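You operate a simulated robot arm through the tools that you are given. There is no shell and no other tool. Be economical: measure what you need, move in short steps, check, and stop when the job is done.

Carry out the task below with a simulated robot arm. There is one attempt and no reset: what you move stays moved.

TASK
Press the pin of the block marked 95 in to 4 mm.
Fine: Free the table, turn the block under the press and lock at HOLD; set the depth dial before pressing; leave the table locked.

It is judged by the outcome, as a careful person would: the job done as asked, and still so three seconds after it is handed in. It fails if anything else is knocked over, pushed out of place, dropped, spilled or broken.

THE ROBOT
A 7-joint arm with a two-finger parallel gripper, fixed in place. Base frame: the origin is at the foot of the arm, x ahead of it, y to its left, z up; the work surface is at about z = 0. Lengths are in mm, angles in rad, forces in N, time in s.
With the tool pointing down near the work surface it reaches from about 240 to 620 mm from the base axis. Its first joint turns from -1.152 to 1.152 rad. Payload 2.6 kg.
Tool frame: the origin (TCP) lies between the finger pads and is the grasp point; the fingertips stand 30 mm ahead of it; z points along the fingers, y is the line along which they close. The gripper opens to 94 mm. The fingers are 28 mm wide and 10 mm thick; the gripper's body (50 by 96 mm) begins 55 mm behind the TCP.
Orientation is that of the tool frame in the base frame, as a unit quaternion [x, y, z, w]. With the fingers straight down and closing along the base's y, the tool's x points along the base's -x, its y along +y and its z along -z.

THE INTERFACE
- The arm moves only by the tool send_rows. Its argument "series" is a list of rows, each an object (a shift or turn left out is 0, a gripper value left out holds the last) with "rotation": the turn, a rotation vector about the tool's x, y, z in rad, a list of three; "xyz": the shift along the tool's x, y, z in mm, a list of three; "hand": the finger opening in mm, from 0 to 94. In form: [{"rotation": [wx, wy, wz], "xyz": [x, y, z], "hand": hand}, ...]. A call has 1 to 10 rows; each row is the pose to reach, as a shift and turn from the pose commanded when the call began, along the tool's axes at that moment. A row lasts 0.2 s, in which the tool goes at most 50 mm and 0.15 rad; a call with a longer step from one row to the next is refused whole, and so is a gripper value outside its range. A pose out of reach is approached as far as the arm can. The call stops where the force on the tool passes 40 N (or 10 N more than at its start, if that is more) or the arm is blocked; 0.2 s more then pass. The fingers move at their own pace (about 72 mm/s each) and stop on an object; they squeeze with about 27 N. The grip force told is the motor's: it shows also when the fingers shut on nothing. Time passes only in rows, and 0.2 s behind the last, so rows that repeat a pose let the fingers close. It gives the time, the measured TCP pose, the force on the tool (base axes), the opening and the grip force at its end, in the units of the frame above (readings bear some noise).
- Cameras (640 x 400 px; columns grow to the right, rows downward): "scene" is fixed at [52.4, 449.1, 566.9]; the picture's right is [-0.57, -0.82, 0.00], its down [-0.46, 0.32, -0.83] and it looks along [0.68, -0.47, -0.56] (base axes); focal length 310 px, centre (320, 200). "wrist" rides on the gripper at [-37, 0, -58] in the tool frame; the picture's right is [0.00, -1.00, 0.00], its down [0.97, 0.00, -0.24] and it looks along [0.24, 0.00, 0.97] (tool axes); focal length 218 px, centre (320, 200).
- grab_frame(camera): a new picture of that camera. No time passes.
- measure_at(camera, pixels): for up to 12 pixels [column, row] of the newest picture of that camera ("zoom" is the newest enlarged one), the place [x, y, z] in the base frame of the surface seen there, good to about 3 mm. No time passes.
- enlarge(camera, box): a new picture of the part [left, top, right, bottom] of that camera's present view, enlarged. No time passes.
- hand_in(): hands the job in; it is judged then, once.

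Work in short steps. Measure before you move; look again where a grasp or a placing could have gone wrong, and mend it. You have 80 turns and 38 pictures in all, those below and enlarged ones among them. Open the gripper and draw the arm clear of the work before you hand the job in, unless the task says otherwise; then end with one line.

The tools are called after "Emit:" as a command line: name --argument value ..., lists and objects as JSON in quotes. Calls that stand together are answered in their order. send_rows: Moves the arm, as the interface text tells. Its arguments: {"type":"object","properties":{"series":{"type":"array"}},"required":["series"]} The other tools are called the same way: grab_frame (camera) takes a picture; measure_at (camera, pixels) gives the place of the surface under pixels of a picture; enlarge (camera, box) takes an enlarged picture of a part of a camera's view; hand_in () hands the job in.

At the start:

```text
t: 0.0
eef_pos: [409.8, -116.6, 358.5]
ee_rot: [0.0, 1.0, 0.001, -0.001]
force: [-0.7, 0.8, 0.9]
opening: 94.2
gripper_force: 0.0
```

scene: 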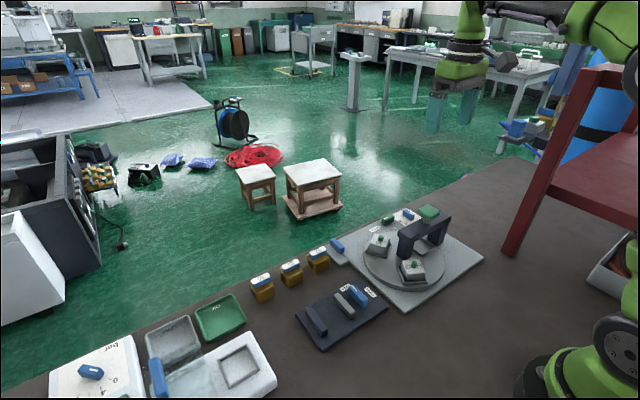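
wrist: 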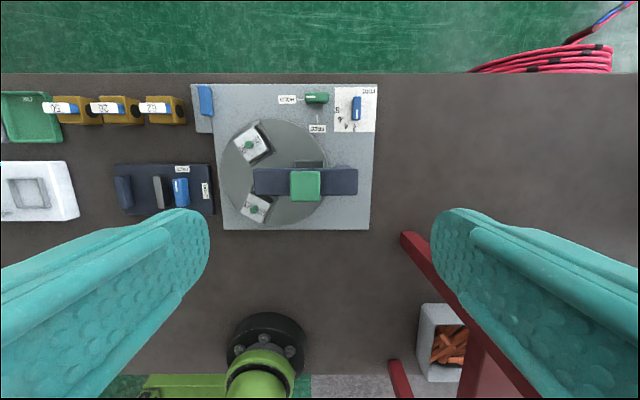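

The press unit is around wrist pixel (295,155). I'll enlarge both views to read it.

Emit:
enlarge --camera "wrist" --box '[180, 70, 390, 240]'

Emit:
enlarge --camera "scene" --box '[320, 190, 490, 320]'

Emit:
enlarge --camera "wrist" --box '[0, 80, 220, 230]'

```text
2.35 times, centred on (285, 155) of wrist
```

zoom: 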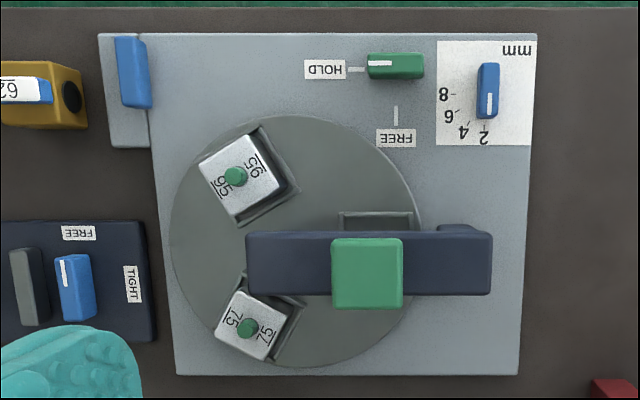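

```text
3.08 times, centred on (405, 255) of scene
```

zoom: 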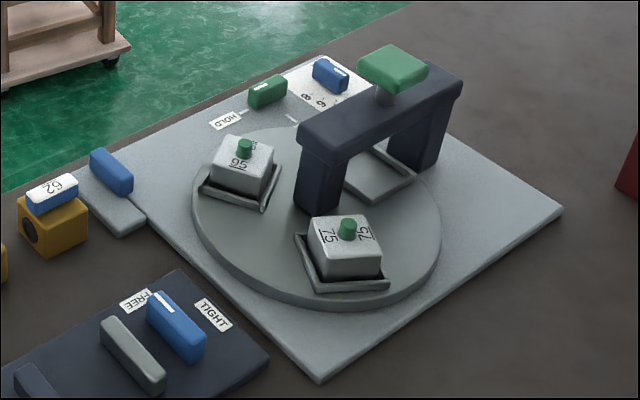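

```text
2.67 times, centred on (110, 155) of wrist
```

zoom: 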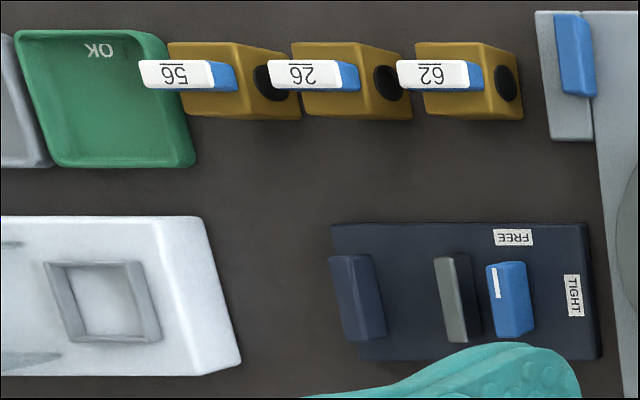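

Next I'll measure the lock lever, dial, blocks, press head, disc and the small blue block on the plate.

Emit:
measure_at --camera "wrist" --pixels '[[317, 98], [308, 98], [327, 98], [356, 102], [356, 114], [249, 145], [254, 209], [305, 186], [285, 165], [205, 100], [340, 140], [323, 163]]'

Emit:
enlarge --camera "scene" --box '[360, 200, 440, 250]'

Emit:
enlarge --camera "wrist" --box '[220, 110, 290, 230]'

```text
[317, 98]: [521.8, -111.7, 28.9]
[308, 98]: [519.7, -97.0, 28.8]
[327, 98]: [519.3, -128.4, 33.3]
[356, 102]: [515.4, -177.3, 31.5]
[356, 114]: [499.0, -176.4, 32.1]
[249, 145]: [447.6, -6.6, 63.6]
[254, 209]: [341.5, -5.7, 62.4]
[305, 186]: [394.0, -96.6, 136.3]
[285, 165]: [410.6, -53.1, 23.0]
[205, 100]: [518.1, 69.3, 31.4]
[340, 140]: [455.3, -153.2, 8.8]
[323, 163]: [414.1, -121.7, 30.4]
```

```text
8.00 times, centred on (400, 225) of scene
```

zoom: 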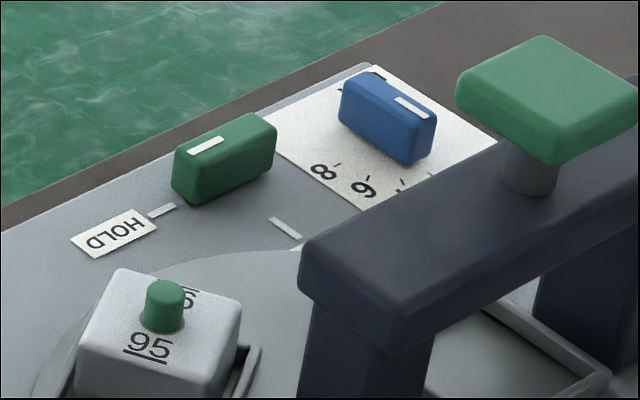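

```text
3.33 times, centred on (255, 170) of wrist
```

zoom: 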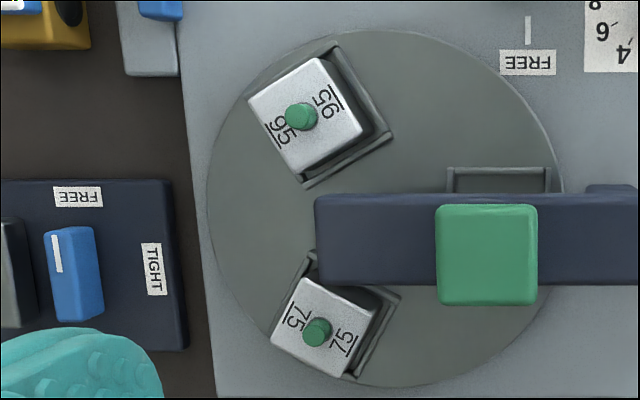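

Block 95 sits at about (447.6,-6.6), the press at (394,-97) and the disc centre near (394,-36). The dial mark (zoom (490,105)) seems to point at 2. I'll move over the dial for a close look.

Emit:
send_rows --series '[{"xyz": [-33, -20, 0]}, {"xyz": [-65, -40, 0]}, {"xyz": [-97, -60, 0]}, {"xyz": [-97, -60, 45]}, {"xyz": [-97, -60, 90]}, {"xyz": [-97, -60, 135]}, {"xyz": [-97, -60, 170]}, {"xyz": [-97, -60, 190], "hand": 50}, {"xyz": [-97, -60, 190], "hand": 50}]'

Emit:
grab_frame --camera "wrist"

```text
t: 2.0
eef_pos: [506.9, -176.8, 168.2]
ee_rot: [0.0, 1.0, 0.0, 0.001]
force: [-0.1, 0.2, 0.0]
opening: 49.5
gripper_force: 0.1
out of reach, approached as far as the arm can: row 3
```

```text
30 pictures are left
```

wrist: 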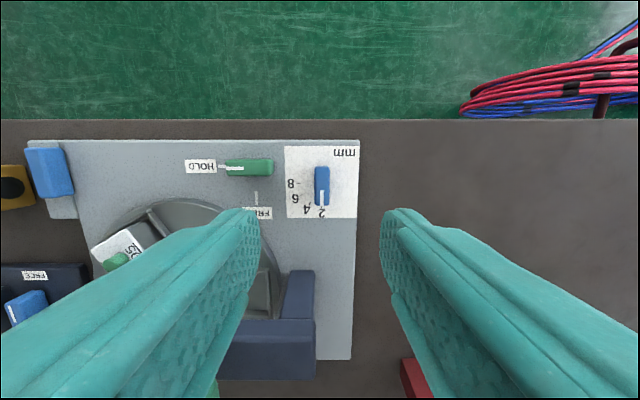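

Emit:
enlarge --camera "wrist" --box '[270, 135, 370, 225]'

Emit:
measure_at --camera "wrist" --pixels '[[322, 169], [322, 189], [316, 180], [327, 180], [321, 208], [228, 168], [270, 167], [249, 163], [249, 172], [322, 179]]'

```text
4.44 times, centred on (320, 180) of wrist
```

zoom: 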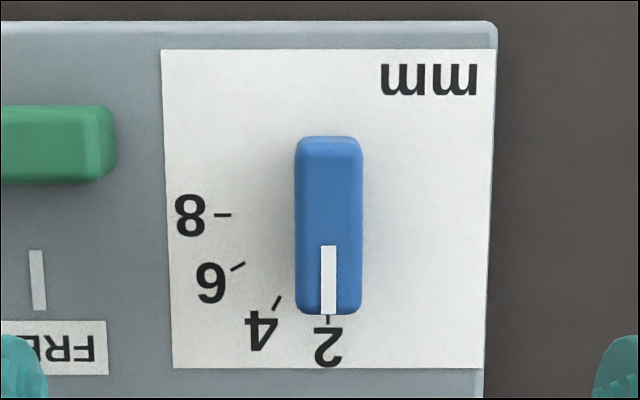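

```text
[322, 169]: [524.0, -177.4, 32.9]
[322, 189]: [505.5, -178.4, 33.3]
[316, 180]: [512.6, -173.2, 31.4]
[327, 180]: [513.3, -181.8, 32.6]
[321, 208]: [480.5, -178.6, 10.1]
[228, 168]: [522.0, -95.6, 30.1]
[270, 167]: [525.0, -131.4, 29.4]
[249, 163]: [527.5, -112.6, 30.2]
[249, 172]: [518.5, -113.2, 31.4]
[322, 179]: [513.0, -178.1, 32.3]
```

The dial pointer is on 2 and its ticks are 30° apart, centred at about (507,-178). To reach 4 the pointer must turn from -x toward +y, which is +0.524 rad about tool z. I'll lower the fingers around the knob first.

Emit:
send_rows --series '[{"xyz": [0, -1, 45]}, {"xyz": [0, -1, 85]}, {"xyz": [0, -1, 110]}, {"xyz": [0, -1, 122]}, {"xyz": [0, -1, 122], "hand": 8}, {"xyz": [0, -1, 122], "hand": 8}, {"xyz": [0, -1, 122], "hand": 8}]'

```text
t: 3.6
eef_pos: [507.7, -177.6, 48.1]
ee_rot: [0.0, 1.0, -0.002, 0.001]
force: [1.4, -6.4, -5.5]
opening: 13.8
gripper_force: 44.7
```

Emit:
send_rows --series '[{"rotation": [0, 0, 0.1]}, {"rotation": [0, 0, 0.2]}, {"rotation": [0, 0, 0.3]}, {"rotation": [0, 0, 0.4]}, {"rotation": [0, 0, 0.48]}, {"rotation": [0, 0, 0.524]}, {"rotation": [0, 0, 0.524]}]'

Emit:
enlarge --camera "wrist" --box '[220, 100, 420, 230]'

```text
t: 5.2
eef_pos: [508.1, -178.2, 48.9]
ee_rot: [0.259, 0.966, -0.001, 0.003]
force: [3.0, -5.4, 11.7]
opening: 13.9
gripper_force: 44.9
```

```text
3.08 times, centred on (320, 165) of wrist
```

zoom: 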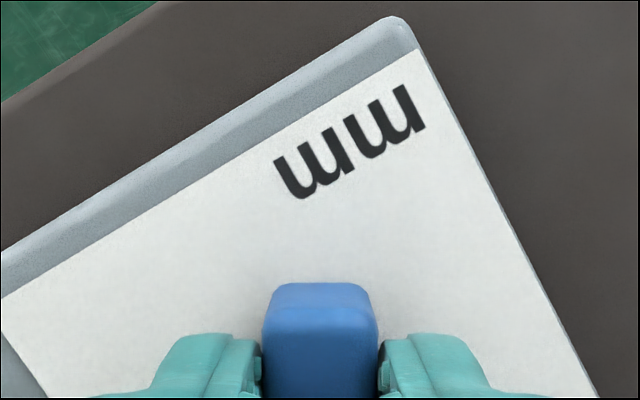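

Tool turned 30° with the knob. I'll release, rise and check.

Emit:
send_rows --series '[{"hand": 50}, {"hand": 50}, {"hand": 50}, {"xyz": [0, 0, -40]}, {"xyz": [0, 0, -85]}, {"xyz": [0, 0, -120]}, {"xyz": [0, 0, -120]}]'

Emit:
enlarge --camera "wrist" --box '[250, 125, 390, 225]'

```text
t: 6.8
eef_pos: [507.5, -176.9, 167.4]
ee_rot: [0.259, 0.966, 0.0, 0.0]
force: [0.6, 1.2, 0.6]
opening: 50.0
gripper_force: 0.0
```

```text
4.00 times, centred on (320, 175) of wrist
```

zoom: 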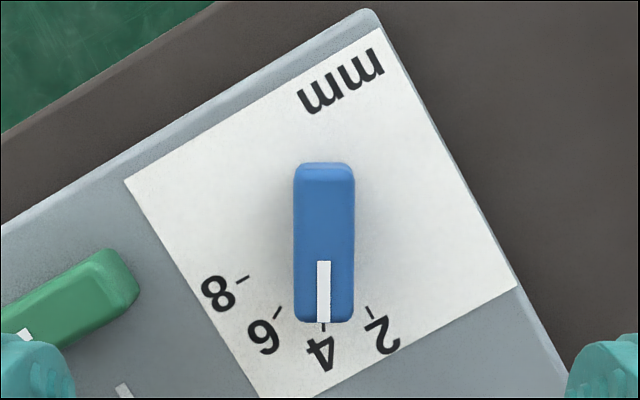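

The dial is now on 4. Next is the lock lever, centred at about (522.5,-113). I'll go above it with the fingers closing along x.

Emit:
send_rows --series '[{"xyz": [10, 30, 0], "rotation": [0, 0, 0.15]}, {"xyz": [19.6, 63, 0], "rotation": [0, 0, 0.3]}, {"xyz": [19.6, 63, 0], "rotation": [0, 0, 0.45]}, {"xyz": [19.6, 63, 0], "rotation": [0, 0, 0.6]}, {"xyz": [19.6, 63, 0], "rotation": [0, 0, 0.75]}, {"xyz": [19.6, 63, 0], "rotation": [0, 0, 0.9]}, {"xyz": [19.6, 63, 0], "rotation": [0, 0, 1.047]}, {"xyz": [19.6, 63, 0], "rotation": [0, 0, 1.047]}]'

Emit:
grab_frame --camera "wrist"

```text
t: 8.6
eef_pos: [521.5, -112.5, 167.5]
ee_rot: [0.707, 0.707, 0.001, 0.0]
force: [0.2, -0.2, -0.6]
opening: 50.1
gripper_force: 0.1
```

```text
26 pictures are left
```

wrist: 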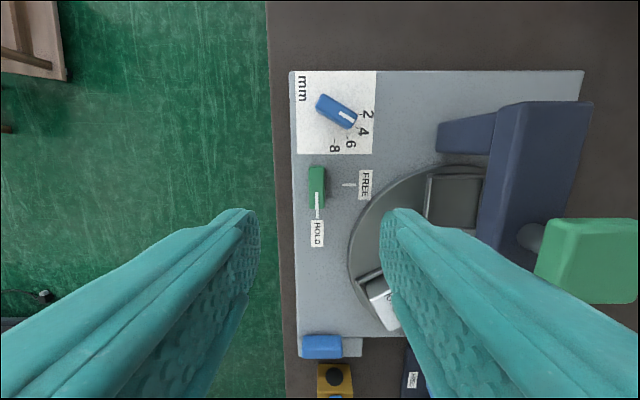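

Emit:
send_rows --series '[{"xyz": [0, 2, 45]}, {"xyz": [0, 2, 85]}, {"xyz": [0, 2, 110]}, {"xyz": [0, 2, 120]}, {"xyz": [0, 2, 120], "hand": 8}, {"xyz": [0, 2, 120], "hand": 8}, {"xyz": [0, 2, 120], "hand": 8}]'

```text
t: 10.2
eef_pos: [524.7, -113.8, 47.6]
ee_rot: [0.707, 0.708, 0.002, 0.003]
force: [23.3, -3.3, -12.3]
opening: 14.9
gripper_force: 45.2
```

The lever is gripped with a slight sideways load (+x 23 N), so I'll shift 1.5 mm to relieve it and turn −90° about tool z toward FREE.

Emit:
send_rows --series '[{"xyz": [0, 1.5, 0]}, {"xyz": [0, 1.5, 0], "rotation": [0, 0, -0.14]}, {"xyz": [0, 1.5, 0], "rotation": [0, 0, -0.28]}, {"xyz": [0, 1.5, 0], "rotation": [0, 0, -0.42]}, {"xyz": [0, 1.5, 0], "rotation": [0, 0, -0.56]}, {"xyz": [0, 1.5, 0], "rotation": [0, 0, -0.7]}, {"xyz": [0, 1.5, 0], "rotation": [0, 0, -0.8]}]'

```text
t: 11.8
eef_pos: [525.9, -112.5, 47.5]
ee_rot: [0.375, 0.927, 0.0, 0.002]
force: [21.5, -2.4, -1.3]
opening: 14.9
gripper_force: 45.3
```

Emit:
send_rows --series '[{"xyz": [-1, 1, 0], "rotation": [0, 0, -0.14]}, {"xyz": [-1, 1, 0], "rotation": [0, 0, -0.28]}, {"xyz": [-1, 1, 0], "rotation": [0, 0, -0.42]}, {"xyz": [-1, 1, 0], "rotation": [0, 0, -0.56]}, {"xyz": [-1, 1, 0], "rotation": [0, 0, -0.7]}, {"xyz": [-1, 1, 0], "rotation": [0, 0, -0.771]}, {"xyz": [-1, 1, 0], "rotation": [0, 0, -0.771]}]'

```text
t: 13.4
eef_pos: [526.3, -112.7, 47.0]
ee_rot: [-0.001, 1.0, 0.001, 0.0]
force: [-7.9, 11.9, 23.5]
opening: 14.7
gripper_force: 45.0
```

Release, rise and look.

Emit:
send_rows --series '[{"hand": 50}, {"hand": 50}, {"hand": 50}, {"xyz": [0, 0, -45]}, {"xyz": [0, 0, -90]}, {"xyz": [20, 40, -135]}, {"xyz": [60, 70, -160]}, {"xyz": [60, 70, -160]}]'

Emit:
grab_frame --camera "wrist"

```text
refused: row 6 steps farther than a row can; nothing moved
```

```text
25 pictures are left
```

wrist: 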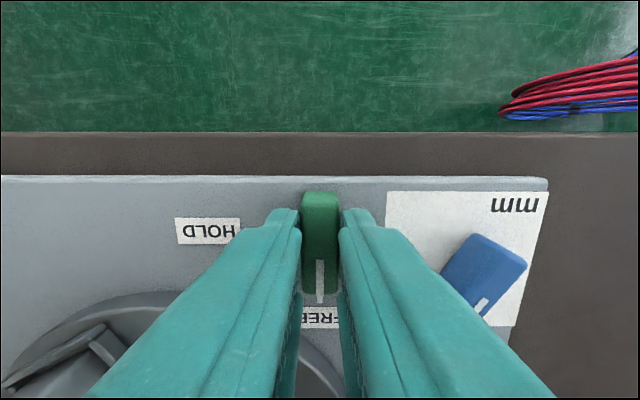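

The lever is at FREE. I'll release it, rise, and shift to view the table.

Emit:
send_rows --series '[{"hand": 50}, {"hand": 50}, {"hand": 50}, {"xyz": [0, 0, -45]}, {"xyz": [0, 0, -90]}, {"xyz": [0, 0, -135]}, {"xyz": [20, 40, -155]}, {"xyz": [45, 75, -175]}, {"xyz": [80, 100, -190]}, {"xyz": [80, 100, -190]}]'

Emit:
grab_frame --camera "wrist"

Emit:
enlarge --camera "scene" --box '[340, 200, 470, 300]'

```text
t: 15.6
eef_pos: [446.7, -12.0, 236.7]
ee_rot: [0.0, 1.0, 0.0, 0.0]
force: [0.5, 0.9, 0.6]
opening: 50.1
gripper_force: 0.1
```

```text
24 pictures are left
```

wrist: 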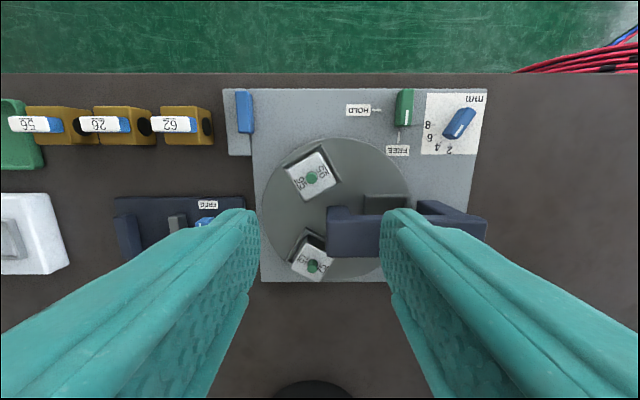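

```text
4.00 times, centred on (405, 250) of scene
```

zoom: 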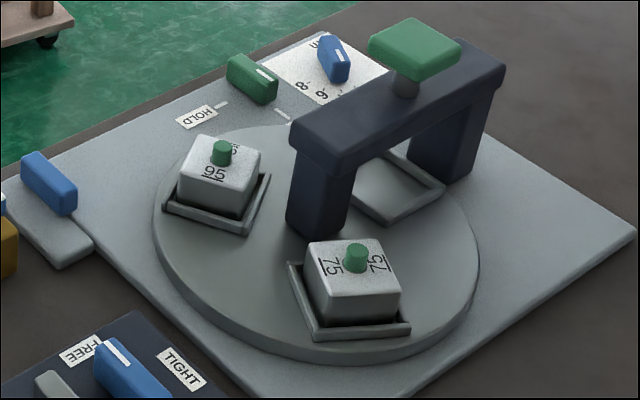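

Lever reads FREE. Now I'll measure block, wall and leg geometry.

Emit:
measure_at --camera "zoom" --pixels '[[220, 143], [358, 245], [308, 244], [340, 292], [398, 284], [375, 240], [300, 300], [330, 329], [405, 328], [320, 215], [335, 165], [440, 320]]'

Emit:
measure_at --camera "wrist" --pixels '[[311, 177], [313, 266], [350, 235], [333, 209], [373, 209], [308, 155], [335, 182], [290, 172], [318, 199], [328, 165], [295, 155], [370, 232]]'

```text
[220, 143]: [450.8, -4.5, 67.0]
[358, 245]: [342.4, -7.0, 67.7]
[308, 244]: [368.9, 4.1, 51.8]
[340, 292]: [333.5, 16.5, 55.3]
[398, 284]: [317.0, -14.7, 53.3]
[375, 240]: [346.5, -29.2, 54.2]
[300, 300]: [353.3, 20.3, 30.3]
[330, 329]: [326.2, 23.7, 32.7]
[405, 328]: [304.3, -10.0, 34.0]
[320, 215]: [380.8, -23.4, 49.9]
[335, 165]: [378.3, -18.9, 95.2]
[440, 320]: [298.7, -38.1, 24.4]
```

```text
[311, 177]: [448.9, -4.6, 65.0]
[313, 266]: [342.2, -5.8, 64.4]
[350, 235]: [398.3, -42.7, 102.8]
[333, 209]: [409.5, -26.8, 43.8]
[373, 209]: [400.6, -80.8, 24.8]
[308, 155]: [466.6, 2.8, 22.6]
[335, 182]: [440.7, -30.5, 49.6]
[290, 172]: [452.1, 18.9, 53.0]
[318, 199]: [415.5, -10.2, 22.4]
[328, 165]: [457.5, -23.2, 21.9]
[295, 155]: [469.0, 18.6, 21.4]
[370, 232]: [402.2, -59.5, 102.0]
```

The blocks are 36 mm wide with tops at z≈54, walls at 32 and pin tops at 66. The bridge top is at 103. I'll turn the table by holding block 75 at its sides, closing radially, from 150° to 30° around (394.5,-36). That path stays clear of the bridge, and it brings 95 under the press. First I'll move above 75.

Emit:
send_rows --series '[{"xyz": [30, 2, 0], "rotation": [0, 0, -0.15]}, {"xyz": [60, 4, 0], "rotation": [0, 0, -0.3]}, {"xyz": [90, 6, 0], "rotation": [0, 0, -0.45]}, {"xyz": [104.7, 6, 0], "rotation": [0, 0, -0.6]}, {"xyz": [104.7, 6, 0], "rotation": [0, 0, -0.75]}, {"xyz": [104.7, 6, 30], "rotation": [0, 0, -0.9]}, {"xyz": [104.7, 6, 60], "rotation": [0, 0, -1.047]}, {"xyz": [104.7, 6, 90], "rotation": [0, 0, -1.047]}, {"xyz": [104.7, 6, 90], "rotation": [0, 0, -1.047]}]'

Emit:
grab_frame --camera "wrist"

```text
t: 17.6
eef_pos: [340.8, -9.4, 146.0]
ee_rot: [-0.5, 0.866, 0.0, 0.0]
force: [-0.1, 0.2, -0.4]
opening: 50.0
gripper_force: 0.1
```

```text
22 pictures are left
```

wrist: 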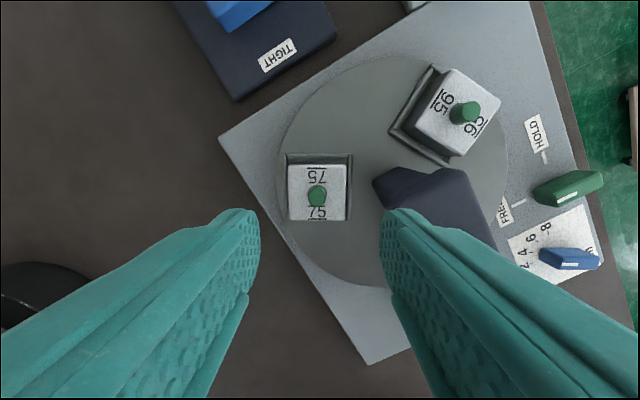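

Emit:
measure_at --camera "wrist" --pixels '[[318, 188], [289, 192], [345, 192], [318, 168], [318, 216], [465, 106]]'

```text
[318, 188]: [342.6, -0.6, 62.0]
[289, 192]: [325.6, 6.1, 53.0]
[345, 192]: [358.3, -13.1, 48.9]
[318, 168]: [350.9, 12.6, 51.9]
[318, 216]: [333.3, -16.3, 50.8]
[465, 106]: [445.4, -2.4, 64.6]
```

Emit:
send_rows --series '[{"xyz": [-5, 1.5, 30], "hand": 48}, {"xyz": [-5, 1.5, 60]}, {"xyz": [-5, 1.5, 81]}, {"xyz": [-5, 1.5, 81]}, {"xyz": [-5, 1.5, 81], "hand": 30}, {"xyz": [-5, 1.5, 81], "hand": 30}, {"xyz": [-5, 1.5, 81], "hand": 30}]'

Emit:
grab_frame --camera "wrist"

```text
t: 18.2
eef_pos: [345.0, -3.0, 102.9]
ee_rot: [-0.499, 0.867, -0.003, 0.006]
force: [-3.7, 1.2, 7.9]
opening: 46.1
gripper_force: 0.1
stopped in row 2: the force on the tool passed its limit (the readings are from after the stop); the commanded pose is now the measured one
```

```text
21 pictures are left
```

wrist: 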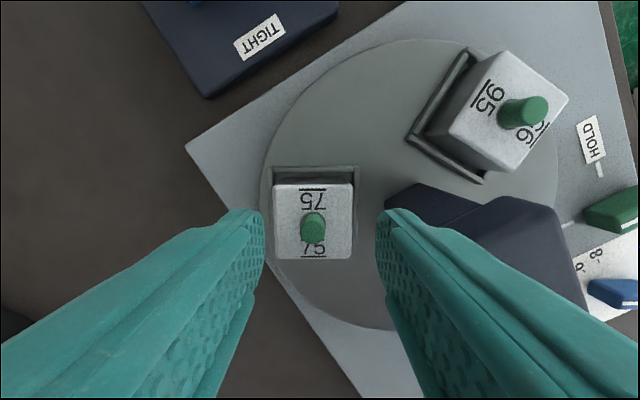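

The inner finger touched the beam corner by wrist pixel (385,195). I'll back up and grip tangentially instead, which keeps clear of the bridge. That means rising and turning +90° about tool z.

Emit:
send_rows --series '[{"xyz": [0.6, 3, -30]}, {"xyz": [0.6, 3, -50], "rotation": [0, 0, 0.14]}, {"xyz": [0.6, 3, -50], "rotation": [0, 0, 0.28]}, {"xyz": [0.6, 3, -50], "rotation": [0, 0, 0.42]}, {"xyz": [0.6, 3, -50], "rotation": [0, 0, 0.56]}, {"xyz": [0.6, 3, -50], "rotation": [0, 0, 0.7]}, {"xyz": [0.6, 3, -50], "rotation": [0, 0, 0.84]}, {"xyz": [0.6, 3, -50], "rotation": [0, 0, 0.98]}, {"xyz": [0.6, 3, -50], "rotation": [0, 0, 1.12]}]'

Emit:
send_rows --series '[{"rotation": [0, 0, 0.15]}, {"rotation": [0, 0, 0.3]}, {"rotation": [0, 0, 0.451], "hand": 60}, {"rotation": [0, 0, 0.451]}, {"rotation": [0, 0, 0.451]}]'

Emit:
grab_frame --camera "wrist"

```text
t: 20.2
eef_pos: [341.2, -2.3, 151.6]
ee_rot: [0.038, 0.999, -0.002, 0.005]
force: [0.2, 0.6, -0.4]
opening: 47.9
gripper_force: 0.0
```

```text
refused: row 3 steps farther than a row can; nothing moved
```

```text
20 pictures are left
```

wrist: 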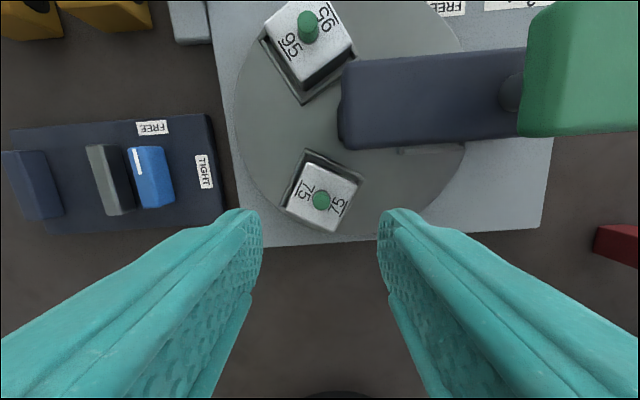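

Emit:
send_rows --series '[{"rotation": [0, 0, 0.15]}, {"rotation": [0, 0, 0.3]}, {"rotation": [0, 0, 0.447], "hand": 54}, {"rotation": [0, 0, 0.447]}, {"rotation": [0, 0, 0.447]}]'

Emit:
grab_frame --camera "wrist"

```text
t: 21.4
eef_pos: [342.0, -2.1, 152.5]
ee_rot: [0.257, 0.966, 0.0, 0.006]
force: [0.7, 1.1, 0.2]
opening: 53.9
gripper_force: 0.0
```

```text
19 pictures are left
```

wrist: 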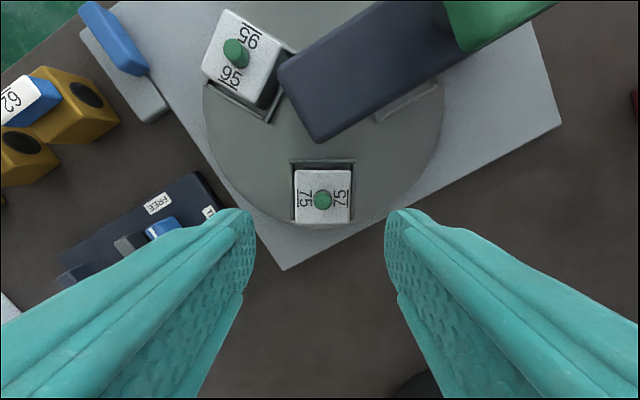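

Emit:
measure_at --camera "wrist" --pixels '[[212, 208], [193, 178], [165, 228], [345, 250], [322, 190], [297, 200], [350, 200], [125, 40], [322, 172], [322, 221]]'

```text
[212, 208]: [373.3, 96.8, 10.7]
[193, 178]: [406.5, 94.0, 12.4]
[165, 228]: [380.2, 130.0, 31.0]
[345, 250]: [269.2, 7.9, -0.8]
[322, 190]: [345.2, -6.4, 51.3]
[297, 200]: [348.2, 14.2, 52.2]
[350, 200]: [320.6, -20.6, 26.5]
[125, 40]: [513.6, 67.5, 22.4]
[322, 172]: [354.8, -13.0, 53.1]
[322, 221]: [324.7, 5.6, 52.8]
```

The vise is well clear (y>94) and block 75 is centred between the fingers. I'll descend to z≈65 and close.

Emit:
send_rows --series '[{"xyz": [0, 0, 30]}, {"xyz": [0, 0, 60]}, {"xyz": [0, 0, 80]}, {"xyz": [0, 0, 87]}, {"xyz": [0, 0, 87], "hand": 30}, {"xyz": [0, 0, 87], "hand": 30}, {"xyz": [0, 0, 87], "hand": 30}]'

```text
t: 23.0
eef_pos: [340.6, -1.8, 63.7]
ee_rot: [0.258, 0.966, 0.0, 0.005]
force: [0.2, -0.5, 0.5]
opening: 41.3
gripper_force: 27.1
```

Gripped at 41 mm. I'll turn the table clockwise in small arcs about its centre (radius ≈63) and watch the forces.

Emit:
send_rows --series '[{"xyz": [-0.46, 6.28, 0], "rotation": [0, 0, 0.1]}, {"xyz": [-1.55, 12.49, 0], "rotation": [0, 0, 0.2]}, {"xyz": [-3.26, 18.55, 0], "rotation": [0, 0, 0.3]}, {"xyz": [-3.26, 18.55, 0], "rotation": [0, 0, 0.3]}]'

Emit:
grab_frame --camera "wrist"

```text
t: 24.0
eef_pos: [354.6, 13.0, 65.3]
ee_rot: [0.4, 0.917, 0.001, 0.007]
force: [0.0, -0.3, 2.5]
opening: 41.5
gripper_force: 27.2
```

```text
18 pictures are left
```

wrist: 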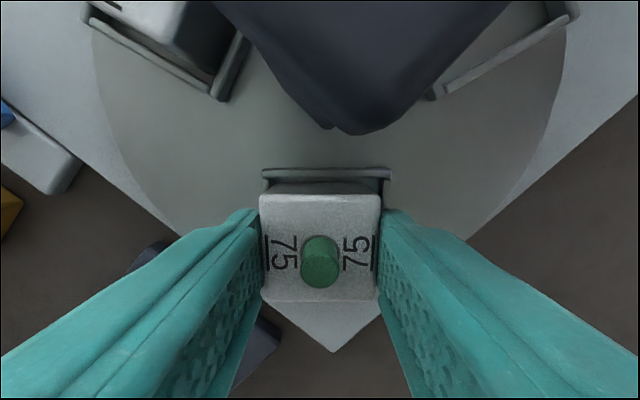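

The table turns freely and the 75 block stays seated. I'll continue.

Emit:
send_rows --series '[{"xyz": [-0.63, 7.53, 0], "rotation": [0, 0, 0.12]}, {"xyz": [-2.17, 14.94, 0], "rotation": [0, 0, 0.24]}, {"xyz": [-4.57, 22.09, 0], "rotation": [0, 0, 0.36]}, {"xyz": [-7.81, 28.92, 0], "rotation": [0, 0, 0.48]}, {"xyz": [-11.86, 35.31, 0], "rotation": [0, 0, 0.6]}, {"xyz": [-16.63, 41.17, 0], "rotation": [0, 0, 0.72]}, {"xyz": [-22.07, 46.41, 0], "rotation": [0, 0, 0.84]}, {"xyz": [-22.07, 46.41, 0], "rotation": [0, 0, 0.84]}]'

Emit:
grab_frame --camera "wrist"

```text
t: 25.8
eef_pos: [404.3, 26.4, 65.6]
ee_rot: [0.739, 0.674, 0.003, 0.005]
force: [0.0, -0.7, 0.3]
opening: 41.3
gripper_force: 27.3
```

```text
17 pictures are left
```

wrist: 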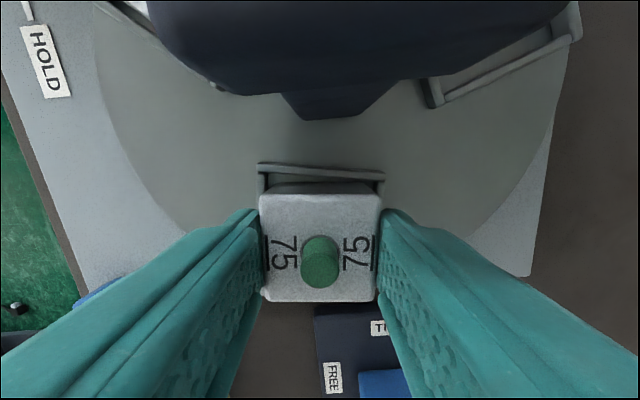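

Emit:
send_rows --series '[{"xyz": [-0.63, 7.53, 0], "rotation": [0, 0, 0.12]}, {"xyz": [-2.17, 14.94, 0], "rotation": [0, 0, 0.24]}, {"xyz": [-4.57, 22.09, 0], "rotation": [0, 0, 0.36]}, {"xyz": [-7.81, 28.92, 0], "rotation": [0, 0, 0.48]}, {"xyz": [-11.86, 35.31, 0], "rotation": [0, 0, 0.6]}, {"xyz": [-16.63, 41.17, 0], "rotation": [0, 0, 0.72]}, {"xyz": [-22.07, 46.41, 0], "rotation": [0, 0, 0.84]}, {"xyz": [-22.07, 46.41, 0], "rotation": [0, 0, 0.84]}]'

Emit:
enlarge --camera "scene" --box '[340, 200, 470, 300]'

```text
t: 27.6
eef_pos: [447.1, 0.7, 65.4]
ee_rot: [0.95, 0.314, 0.006, 0.003]
force: [1.0, 0.1, -0.2]
opening: 41.4
gripper_force: 27.1
```

```text
4.00 times, centred on (405, 250) of scene
```

zoom: 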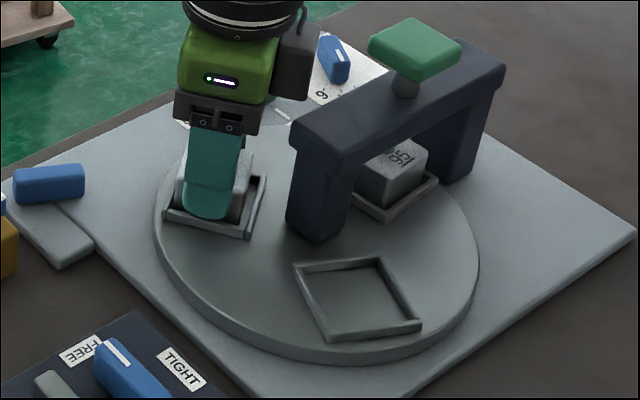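

The 95 block is now nearly under the press. The small blue piece at scene zoom (45,180) has changed orientation, so I'll check it.

Emit:
enlarge --camera "scene" --box '[325, 230, 385, 270]'

Emit:
grab_frame --camera "wrist"

```text
10.00 times, centred on (355, 250) of scene
```

zoom: 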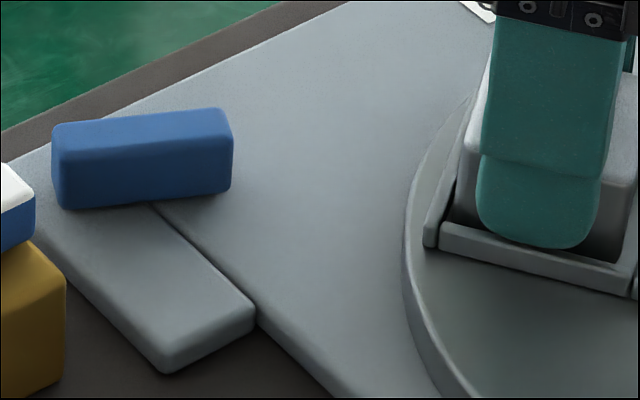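

```text
14 pictures are left
```

wrist: 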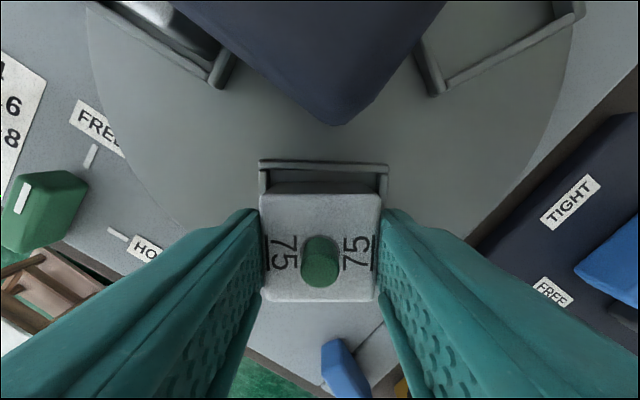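

The blue bar is a knob coupled to the table: it turned in place with the table. I'll finish the remaining 0.115 rad.

Emit:
send_rows --series '[{"xyz": [-0.3, 3.6, 0], "rotation": [0, 0, 0.058]}, {"xyz": [-0.59, 7.22, 0], "rotation": [0, 0, 0.115]}, {"xyz": [-0.59, 7.22, 0], "rotation": [0, 0, 0.115]}, {"xyz": [-0.59, 7.22, 0], "rotation": [0, 0, 0.115]}]'

Emit:
enlarge --camera "scene" --box '[395, 200, 470, 270]'

```text
t: 28.6
eef_pos: [452.5, -4.8, 66.3]
ee_rot: [0.966, 0.259, 0.005, 0.003]
force: [0.1, 0.1, 0.5]
opening: 41.4
gripper_force: 27.2
```

```text
5.71 times, centred on (432, 235) of scene
```

zoom: 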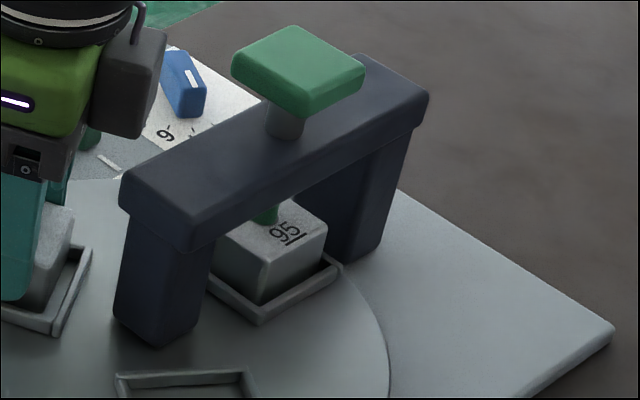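

The 95 block is under the press. I'll release, rise, and look from above.

Emit:
send_rows --series '[{"hand": 60}, {"hand": 60}, {"hand": 60}, {"xyz": [0, 0, -40]}, {"xyz": [0, 0, -80]}, {"xyz": [0, 0, -110], "rotation": [0, 0, -0.14]}, {"xyz": [0, 0, -110], "rotation": [0, 0, -0.28]}, {"xyz": [0, 0, -110], "rotation": [0, 0, -0.42]}, {"xyz": [0, 0, -110], "rotation": [0, 0, -0.56]}, {"xyz": [0, 0, -110], "rotation": [0, 0, -0.7]}]'

Emit:
send_rows --series '[{"rotation": [0, 0, -0.14]}, {"rotation": [0, 0, -0.28]}, {"rotation": [0, 0, -0.42]}, {"rotation": [0, 0, -0.56]}, {"rotation": [0, 0, -0.7]}, {"rotation": [0, 0, -0.84]}, {"rotation": [0, 0, -0.98]}, {"rotation": [0, 0, -1.12]}, {"rotation": [0, 0, -1.26]}, {"rotation": [0, 0, -1.4]}]'

Emit:
send_rows --series '[{"rotation": [0, 0, -0.14]}, {"rotation": [0, 0, -0.28]}, {"rotation": [0, 0, -0.42]}, {"rotation": [0, 0, -0.518]}, {"rotation": [0, 0, -0.518], "xyz": [0, 0, -40]}, {"rotation": [0, 0, -0.518], "xyz": [0, 0, -60]}, {"rotation": [0, 0, -0.518], "xyz": [0, 0, -60]}]'

Emit:
grab_frame --camera "wrist"

```text
t: 30.8
eef_pos: [450.4, -4.9, 177.1]
ee_rot: [0.818, 0.576, 0.005, 0.005]
force: [0.1, -0.2, -0.3]
opening: 60.2
gripper_force: 0.1
```

```text
t: 33.0
eef_pos: [450.6, -4.2, 176.1]
ee_rot: [0.255, 0.967, 0.0, 0.007]
force: [0.1, -0.2, 1.3]
opening: 59.9
gripper_force: 0.1
```

```text
t: 34.6
eef_pos: [449.5, -3.8, 238.3]
ee_rot: [0.0, 1.0, -0.001, 0.006]
force: [0.1, -0.4, -0.2]
opening: 60.0
gripper_force: 0.0
```

```text
12 pictures are left
```

wrist: 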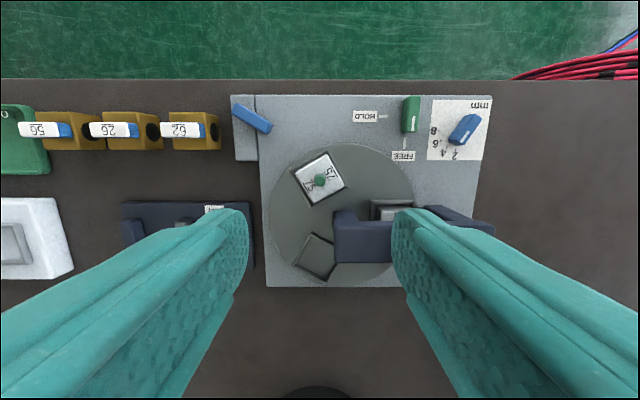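

Emit:
enlarge --camera "wrist" --box '[260, 130, 430, 290]'

Emit:
measure_at --camera "wrist" --pixels '[[320, 180], [374, 201], [395, 201], [390, 215]]'

```text
2.50 times, centred on (345, 210) of wrist
```

zoom: 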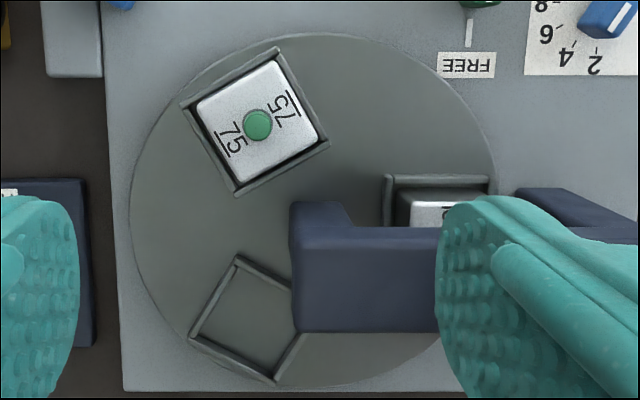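

```text
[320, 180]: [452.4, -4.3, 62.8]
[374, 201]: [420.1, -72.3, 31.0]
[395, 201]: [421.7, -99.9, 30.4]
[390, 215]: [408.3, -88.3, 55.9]
```

Alignment looks right: the press pocket's edge is parallel to the bridge within about 1°. Next I'll go to the lever at (525.5,-113) and lower over it.

Emit:
send_rows --series '[{"xyz": [-25, -36, 0], "hand": 50}, {"xyz": [-50, -72, 0]}, {"xyz": [-76, -109, 0]}, {"xyz": [-76, -109, 45]}, {"xyz": [-76, -109, 90]}, {"xyz": [-76, -109, 125]}, {"xyz": [-76, -109, 125]}]'

Emit:
grab_frame --camera "wrist"

```text
t: 36.2
eef_pos: [527.7, -114.5, 111.7]
ee_rot: [0.0, 1.0, -0.001, 0.006]
force: [-0.4, -0.9, 0.5]
opening: 50.1
gripper_force: 0.0
```

```text
10 pictures are left
```

wrist: 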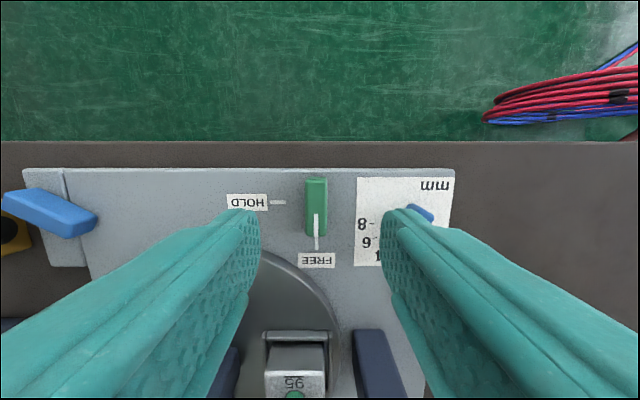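

Emit:
send_rows --series '[{"xyz": [1, 1.5, 0], "hand": 40}, {"xyz": [1, 1.5, 35]}, {"xyz": [1, 1.5, 64]}, {"xyz": [1, 1.5, 64], "hand": 8}, {"xyz": [1, 1.5, 64], "hand": 8}, {"xyz": [1, 1.5, 64], "hand": 8}]'

Emit:
send_rows --series '[{"rotation": [0, 0, 0.14]}, {"rotation": [0, 0, 0.28]}, {"rotation": [0, 0, 0.42]}, {"rotation": [0, 0, 0.56]}, {"rotation": [0, 0, 0.7]}, {"rotation": [0, 0, 0.8]}]'

```text
t: 37.6
eef_pos: [527.4, -112.2, 48.7]
ee_rot: [0.0, 1.0, -0.001, 0.006]
force: [-3.8, 0.7, -0.7]
opening: 15.0
gripper_force: 45.3
```

```text
t: 39.0
eef_pos: [525.9, -113.2, 48.7]
ee_rot: [0.39, 0.921, -0.001, 0.006]
force: [-6.6, -6.5, -0.1]
opening: 15.0
gripper_force: 44.9
```

Emit:
send_rows --series '[{"rotation": [0, 0, 0.14]}, {"rotation": [0, 0, 0.28]}, {"rotation": [0, 0, 0.42]}, {"rotation": [0, 0, 0.56]}, {"rotation": [0, 0, 0.7]}, {"rotation": [0, 0, 0.771]}, {"rotation": [0, 0, 0.771]}]'

Emit:
grab_frame --camera "wrist"

```text
t: 40.3
eef_pos: [524.2, -114.6, 48.9]
ee_rot: [0.695, 0.719, -0.001, 0.003]
force: [-1.7, -0.3, 2.2]
opening: 14.9
gripper_force: 44.6
stopped in row 6: the force on the tool passed its limit (the readings are from after the stop); the commanded pose is now the measured one
```

```text
9 pictures are left
```

wrist: 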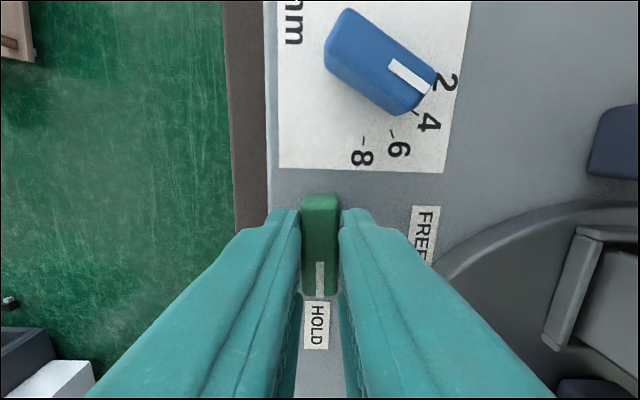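

Emit:
send_rows --series '[{"rotation": [0, 0, 0.02]}, {"rotation": [0, 0, 0.035]}, {"rotation": [0, 0, 0.035]}]'

```text
t: 41.1
eef_pos: [525.0, -114.9, 48.5]
ee_rot: [0.708, 0.706, 0.0, 0.003]
force: [-10.7, 5.5, 8.6]
opening: 14.6
gripper_force: 44.9
```

The lever is at HOLD. I'll release, rise, check it, and move over the press head.

Emit:
send_rows --series '[{"hand": 50}, {"hand": 50}, {"hand": 50}, {"xyz": [0, 0, -45]}, {"xyz": [0, 0, -90]}, {"xyz": [0, 0, -135]}, {"xyz": [0, 0, -170]}, {"xyz": [6, -44, -170]}, {"xyz": [12, -88, -170], "hand": 0}, {"xyz": [18, -131, -170], "hand": 0}]'

Emit:
send_rows --series '[{"hand": 0}, {"hand": 0}]'

Emit:
grab_frame --camera "scene"

Emit:
enlarge --camera "scene" --box '[360, 180, 480, 260]'

```text
t: 43.3
eef_pos: [390.0, -94.6, 217.2]
ee_rot: [0.708, 0.707, 0.0, 0.003]
force: [0.0, -0.2, 0.9]
opening: 0.0
gripper_force: 27.2
```

```text
t: 43.9
eef_pos: [389.9, -95.6, 216.6]
ee_rot: [0.708, 0.707, 0.0, 0.004]
force: [0.4, -0.1, -0.4]
opening: 0.0
gripper_force: 26.7
```

```text
8 pictures are left
```

scene: 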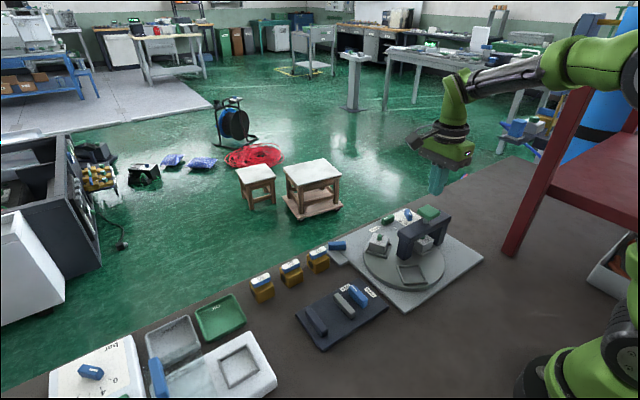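

```text
5.00 times, centred on (420, 220) of scene
```

zoom: 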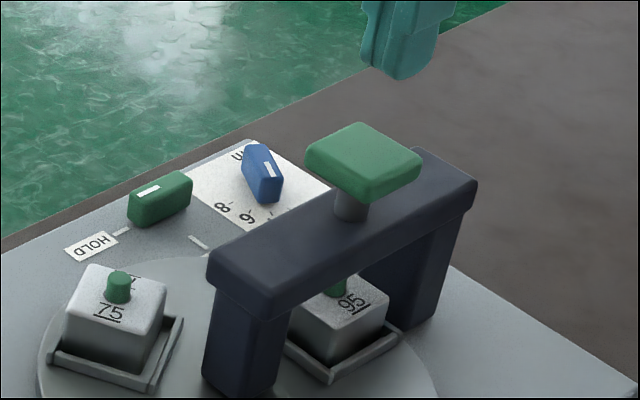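

Emit:
measure_at --camera "zoom" --pixels '[[362, 157], [360, 125], [312, 150], [415, 160], [367, 185]]'

```text
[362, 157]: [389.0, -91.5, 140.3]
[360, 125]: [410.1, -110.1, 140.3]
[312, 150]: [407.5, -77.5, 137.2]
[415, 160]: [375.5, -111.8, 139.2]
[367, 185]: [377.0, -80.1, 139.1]
```

The head centre is at (392.5,-95) with its top at z≈139. I'll press down with closed fingers in small steps.

Emit:
send_rows --series '[{"xyz": [0, 2.5, 25]}, {"xyz": [0, 2.5, 42]}, {"xyz": [0, 2.5, 46]}, {"xyz": [0, 2.5, 50]}, {"xyz": [0, 2.5, 54]}, {"xyz": [0, 2.5, 58]}, {"xyz": [0, 2.5, 62]}]'

```text
t: 45.5
eef_pos: [397.2, -95.5, 157.1]
ee_rot: [0.709, 0.706, 0.0, 0.004]
force: [-8.4, -1.1, 19.1]
opening: 0.0
gripper_force: 26.8
```

Emit:
send_rows --series '[{"xyz": [0, 0, 3]}, {"xyz": [0, 0, 6]}, {"xyz": [0, 0, 9]}, {"xyz": [0, 0, 12]}, {"xyz": [0, 0, 15]}, {"xyz": [0, 0, 18]}]'

```text
t: 45.9
eef_pos: [397.0, -97.4, 157.5]
ee_rot: [0.709, 0.705, 0.001, 0.005]
force: [-3.0, 0.9, 6.3]
opening: 0.0
gripper_force: 26.8
stopped in row 1: the force on the tool passed its limit (the readings are from after the stop); the commanded pose is now the measured one
```

Emit:
enlarge --camera "scene" --box '[390, 195, 470, 260]'

```text
6.15 times, centred on (430, 228) of scene
```

zoom: 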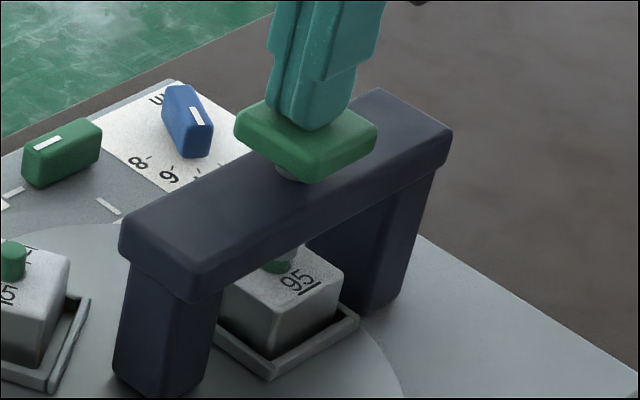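

The ram is down on the pin. I'll press on gently to see whether it has reached its stop.

Emit:
send_rows --series '[{"xyz": [0, 0, 1]}, {"xyz": [0, 0, 2]}, {"xyz": [0, 0, 3]}, {"xyz": [0, 0, 4]}, {"xyz": [0, 0, 5]}, {"xyz": [0, 0, 6]}, {"xyz": [0, 0, 7]}, {"xyz": [0, 0, 8]}]'

```text
t: 46.6
eef_pos: [396.9, -96.5, 157.9]
ee_rot: [0.71, 0.704, 0.004, 0.006]
force: [-1.8, 1.4, 6.4]
opening: 0.0
gripper_force: 27.4
stopped in row 3: the force on the tool passed its limit (the readings are from after the stop); the commanded pose is now the measured one
```

It is firmly stopped at z≈157.5. I'll lift and inspect the pin.

Emit:
send_rows --series '[{"xyz": [0, 0, -15]}, {"xyz": [0, 0, -40]}, {"xyz": [0, 0, -80]}, {"xyz": [0, 0, -80]}]'

Emit:
enlarge --camera "scene" --box '[390, 195, 470, 260]'

```text
t: 47.6
eef_pos: [397.3, -93.4, 239.2]
ee_rot: [0.709, 0.705, 0.003, 0.005]
force: [-1.0, -0.1, -0.3]
opening: 0.0
gripper_force: 26.8
```

```text
6.15 times, centred on (430, 228) of scene
```

zoom: 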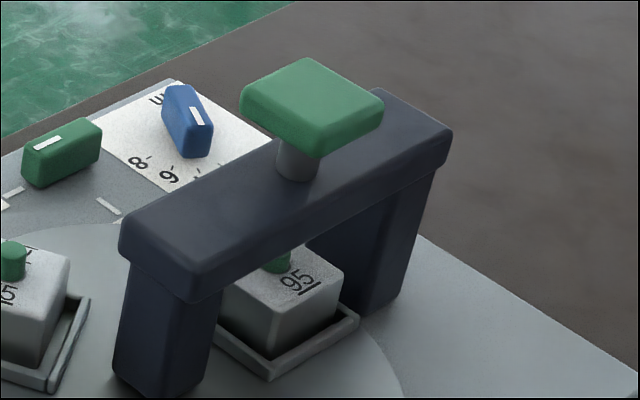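

The pin top is hidden by the beam in this view. I'll use the wrist camera from the +x side, tilted, to see under the beam.

Emit:
send_rows --series '[{"xyz": [-1, 30, 0], "rotation": [0, 0, -0.15], "hand": 60}, {"xyz": [-2, 65, 0], "rotation": [0, 0, -0.3]}, {"xyz": [-4, 100, 0], "rotation": [0, 0, -0.45]}, {"xyz": [-4, 128, 0], "rotation": [0, 0, -0.6]}, {"xyz": [-4, 128, 0], "rotation": [0, 0, -0.75]}, {"xyz": [-4, 128, 0], "rotation": [0, 0, -0.9]}, {"xyz": [-4, 128, 0], "rotation": [0, 0, -1.05]}, {"xyz": [-4, 128, 0], "rotation": [0, 0, -1.2]}, {"xyz": [-4, 128, 0], "rotation": [0, 0, -1.35]}, {"xyz": [-4, 128, 0], "rotation": [0, 0, -1.5]}]'

Emit:
send_rows --series '[{"rotation": [0, 0, -0.071], "xyz": [0, 0, 30]}, {"rotation": [0, 0, -0.071], "xyz": [0, 0, 70]}, {"rotation": [0, 0, -0.071], "xyz": [0, 0, 100]}, {"rotation": [0, 0, -0.071], "xyz": [0, 0, 112]}, {"rotation": [0, 0, -0.071], "xyz": [0, 0, 112]}]'

Emit:
send_rows --series '[{"rotation": [0, 0.13, 0]}, {"rotation": [0, 0.26, 0]}, {"rotation": [0, 0.39, 0]}, {"rotation": [0, 0.39, 0]}]'

Emit:
grab_frame --camera "wrist"

```text
t: 49.8
eef_pos: [523.8, -100.3, 239.7]
ee_rot: [0.037, 0.999, -0.002, 0.007]
force: [-1.1, -1.5, -0.7]
opening: 60.3
gripper_force: 0.1
```

```text
t: 51.0
eef_pos: [526.0, -101.6, 127.8]
ee_rot: [0.003, 1.0, -0.002, 0.007]
force: [0.0, 0.0, -0.4]
opening: 60.0
gripper_force: 0.1
```

```text
t: 52.0
eef_pos: [524.9, -102.1, 127.4]
ee_rot: [0.003, 0.982, -0.002, -0.188]
force: [-1.2, 0.5, 0.8]
opening: 60.3
gripper_force: 0.1
```

```text
4 pictures are left
```

wrist: 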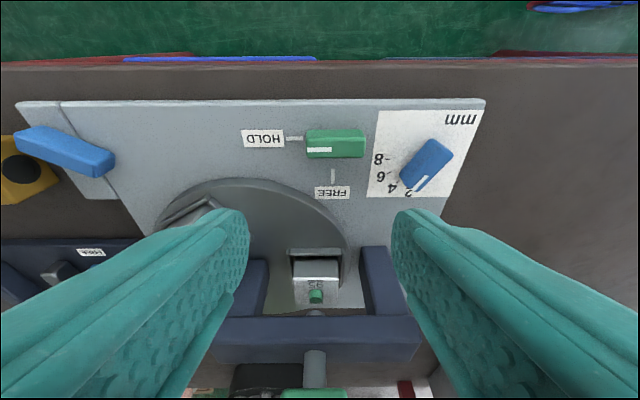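

The pin is visible at (316,296). I'll measure it against the block top.

Emit:
enlarge --camera "wrist" --box '[276, 250, 356, 320]'

Emit:
measure_at --camera "wrist" --pixels '[[316, 300], [316, 302], [316, 298], [298, 275], [330, 275], [300, 298], [332, 298], [316, 293]]'

```text
5.71 times, centred on (316, 285) of wrist
```

zoom: 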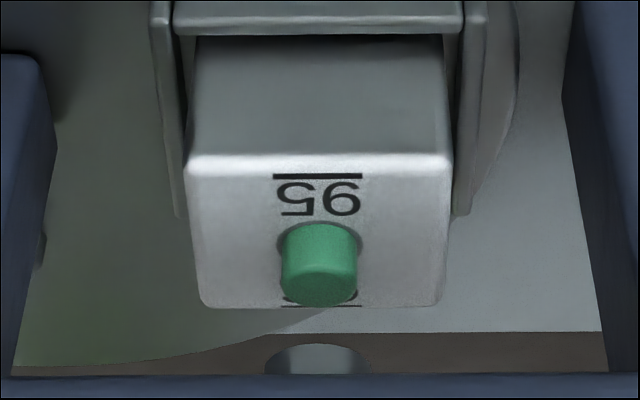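

```text
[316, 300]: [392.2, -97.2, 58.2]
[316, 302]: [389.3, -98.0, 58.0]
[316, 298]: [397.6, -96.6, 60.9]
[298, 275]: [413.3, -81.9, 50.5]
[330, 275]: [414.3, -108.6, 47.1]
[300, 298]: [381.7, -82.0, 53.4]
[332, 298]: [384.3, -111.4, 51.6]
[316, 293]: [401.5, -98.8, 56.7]
```

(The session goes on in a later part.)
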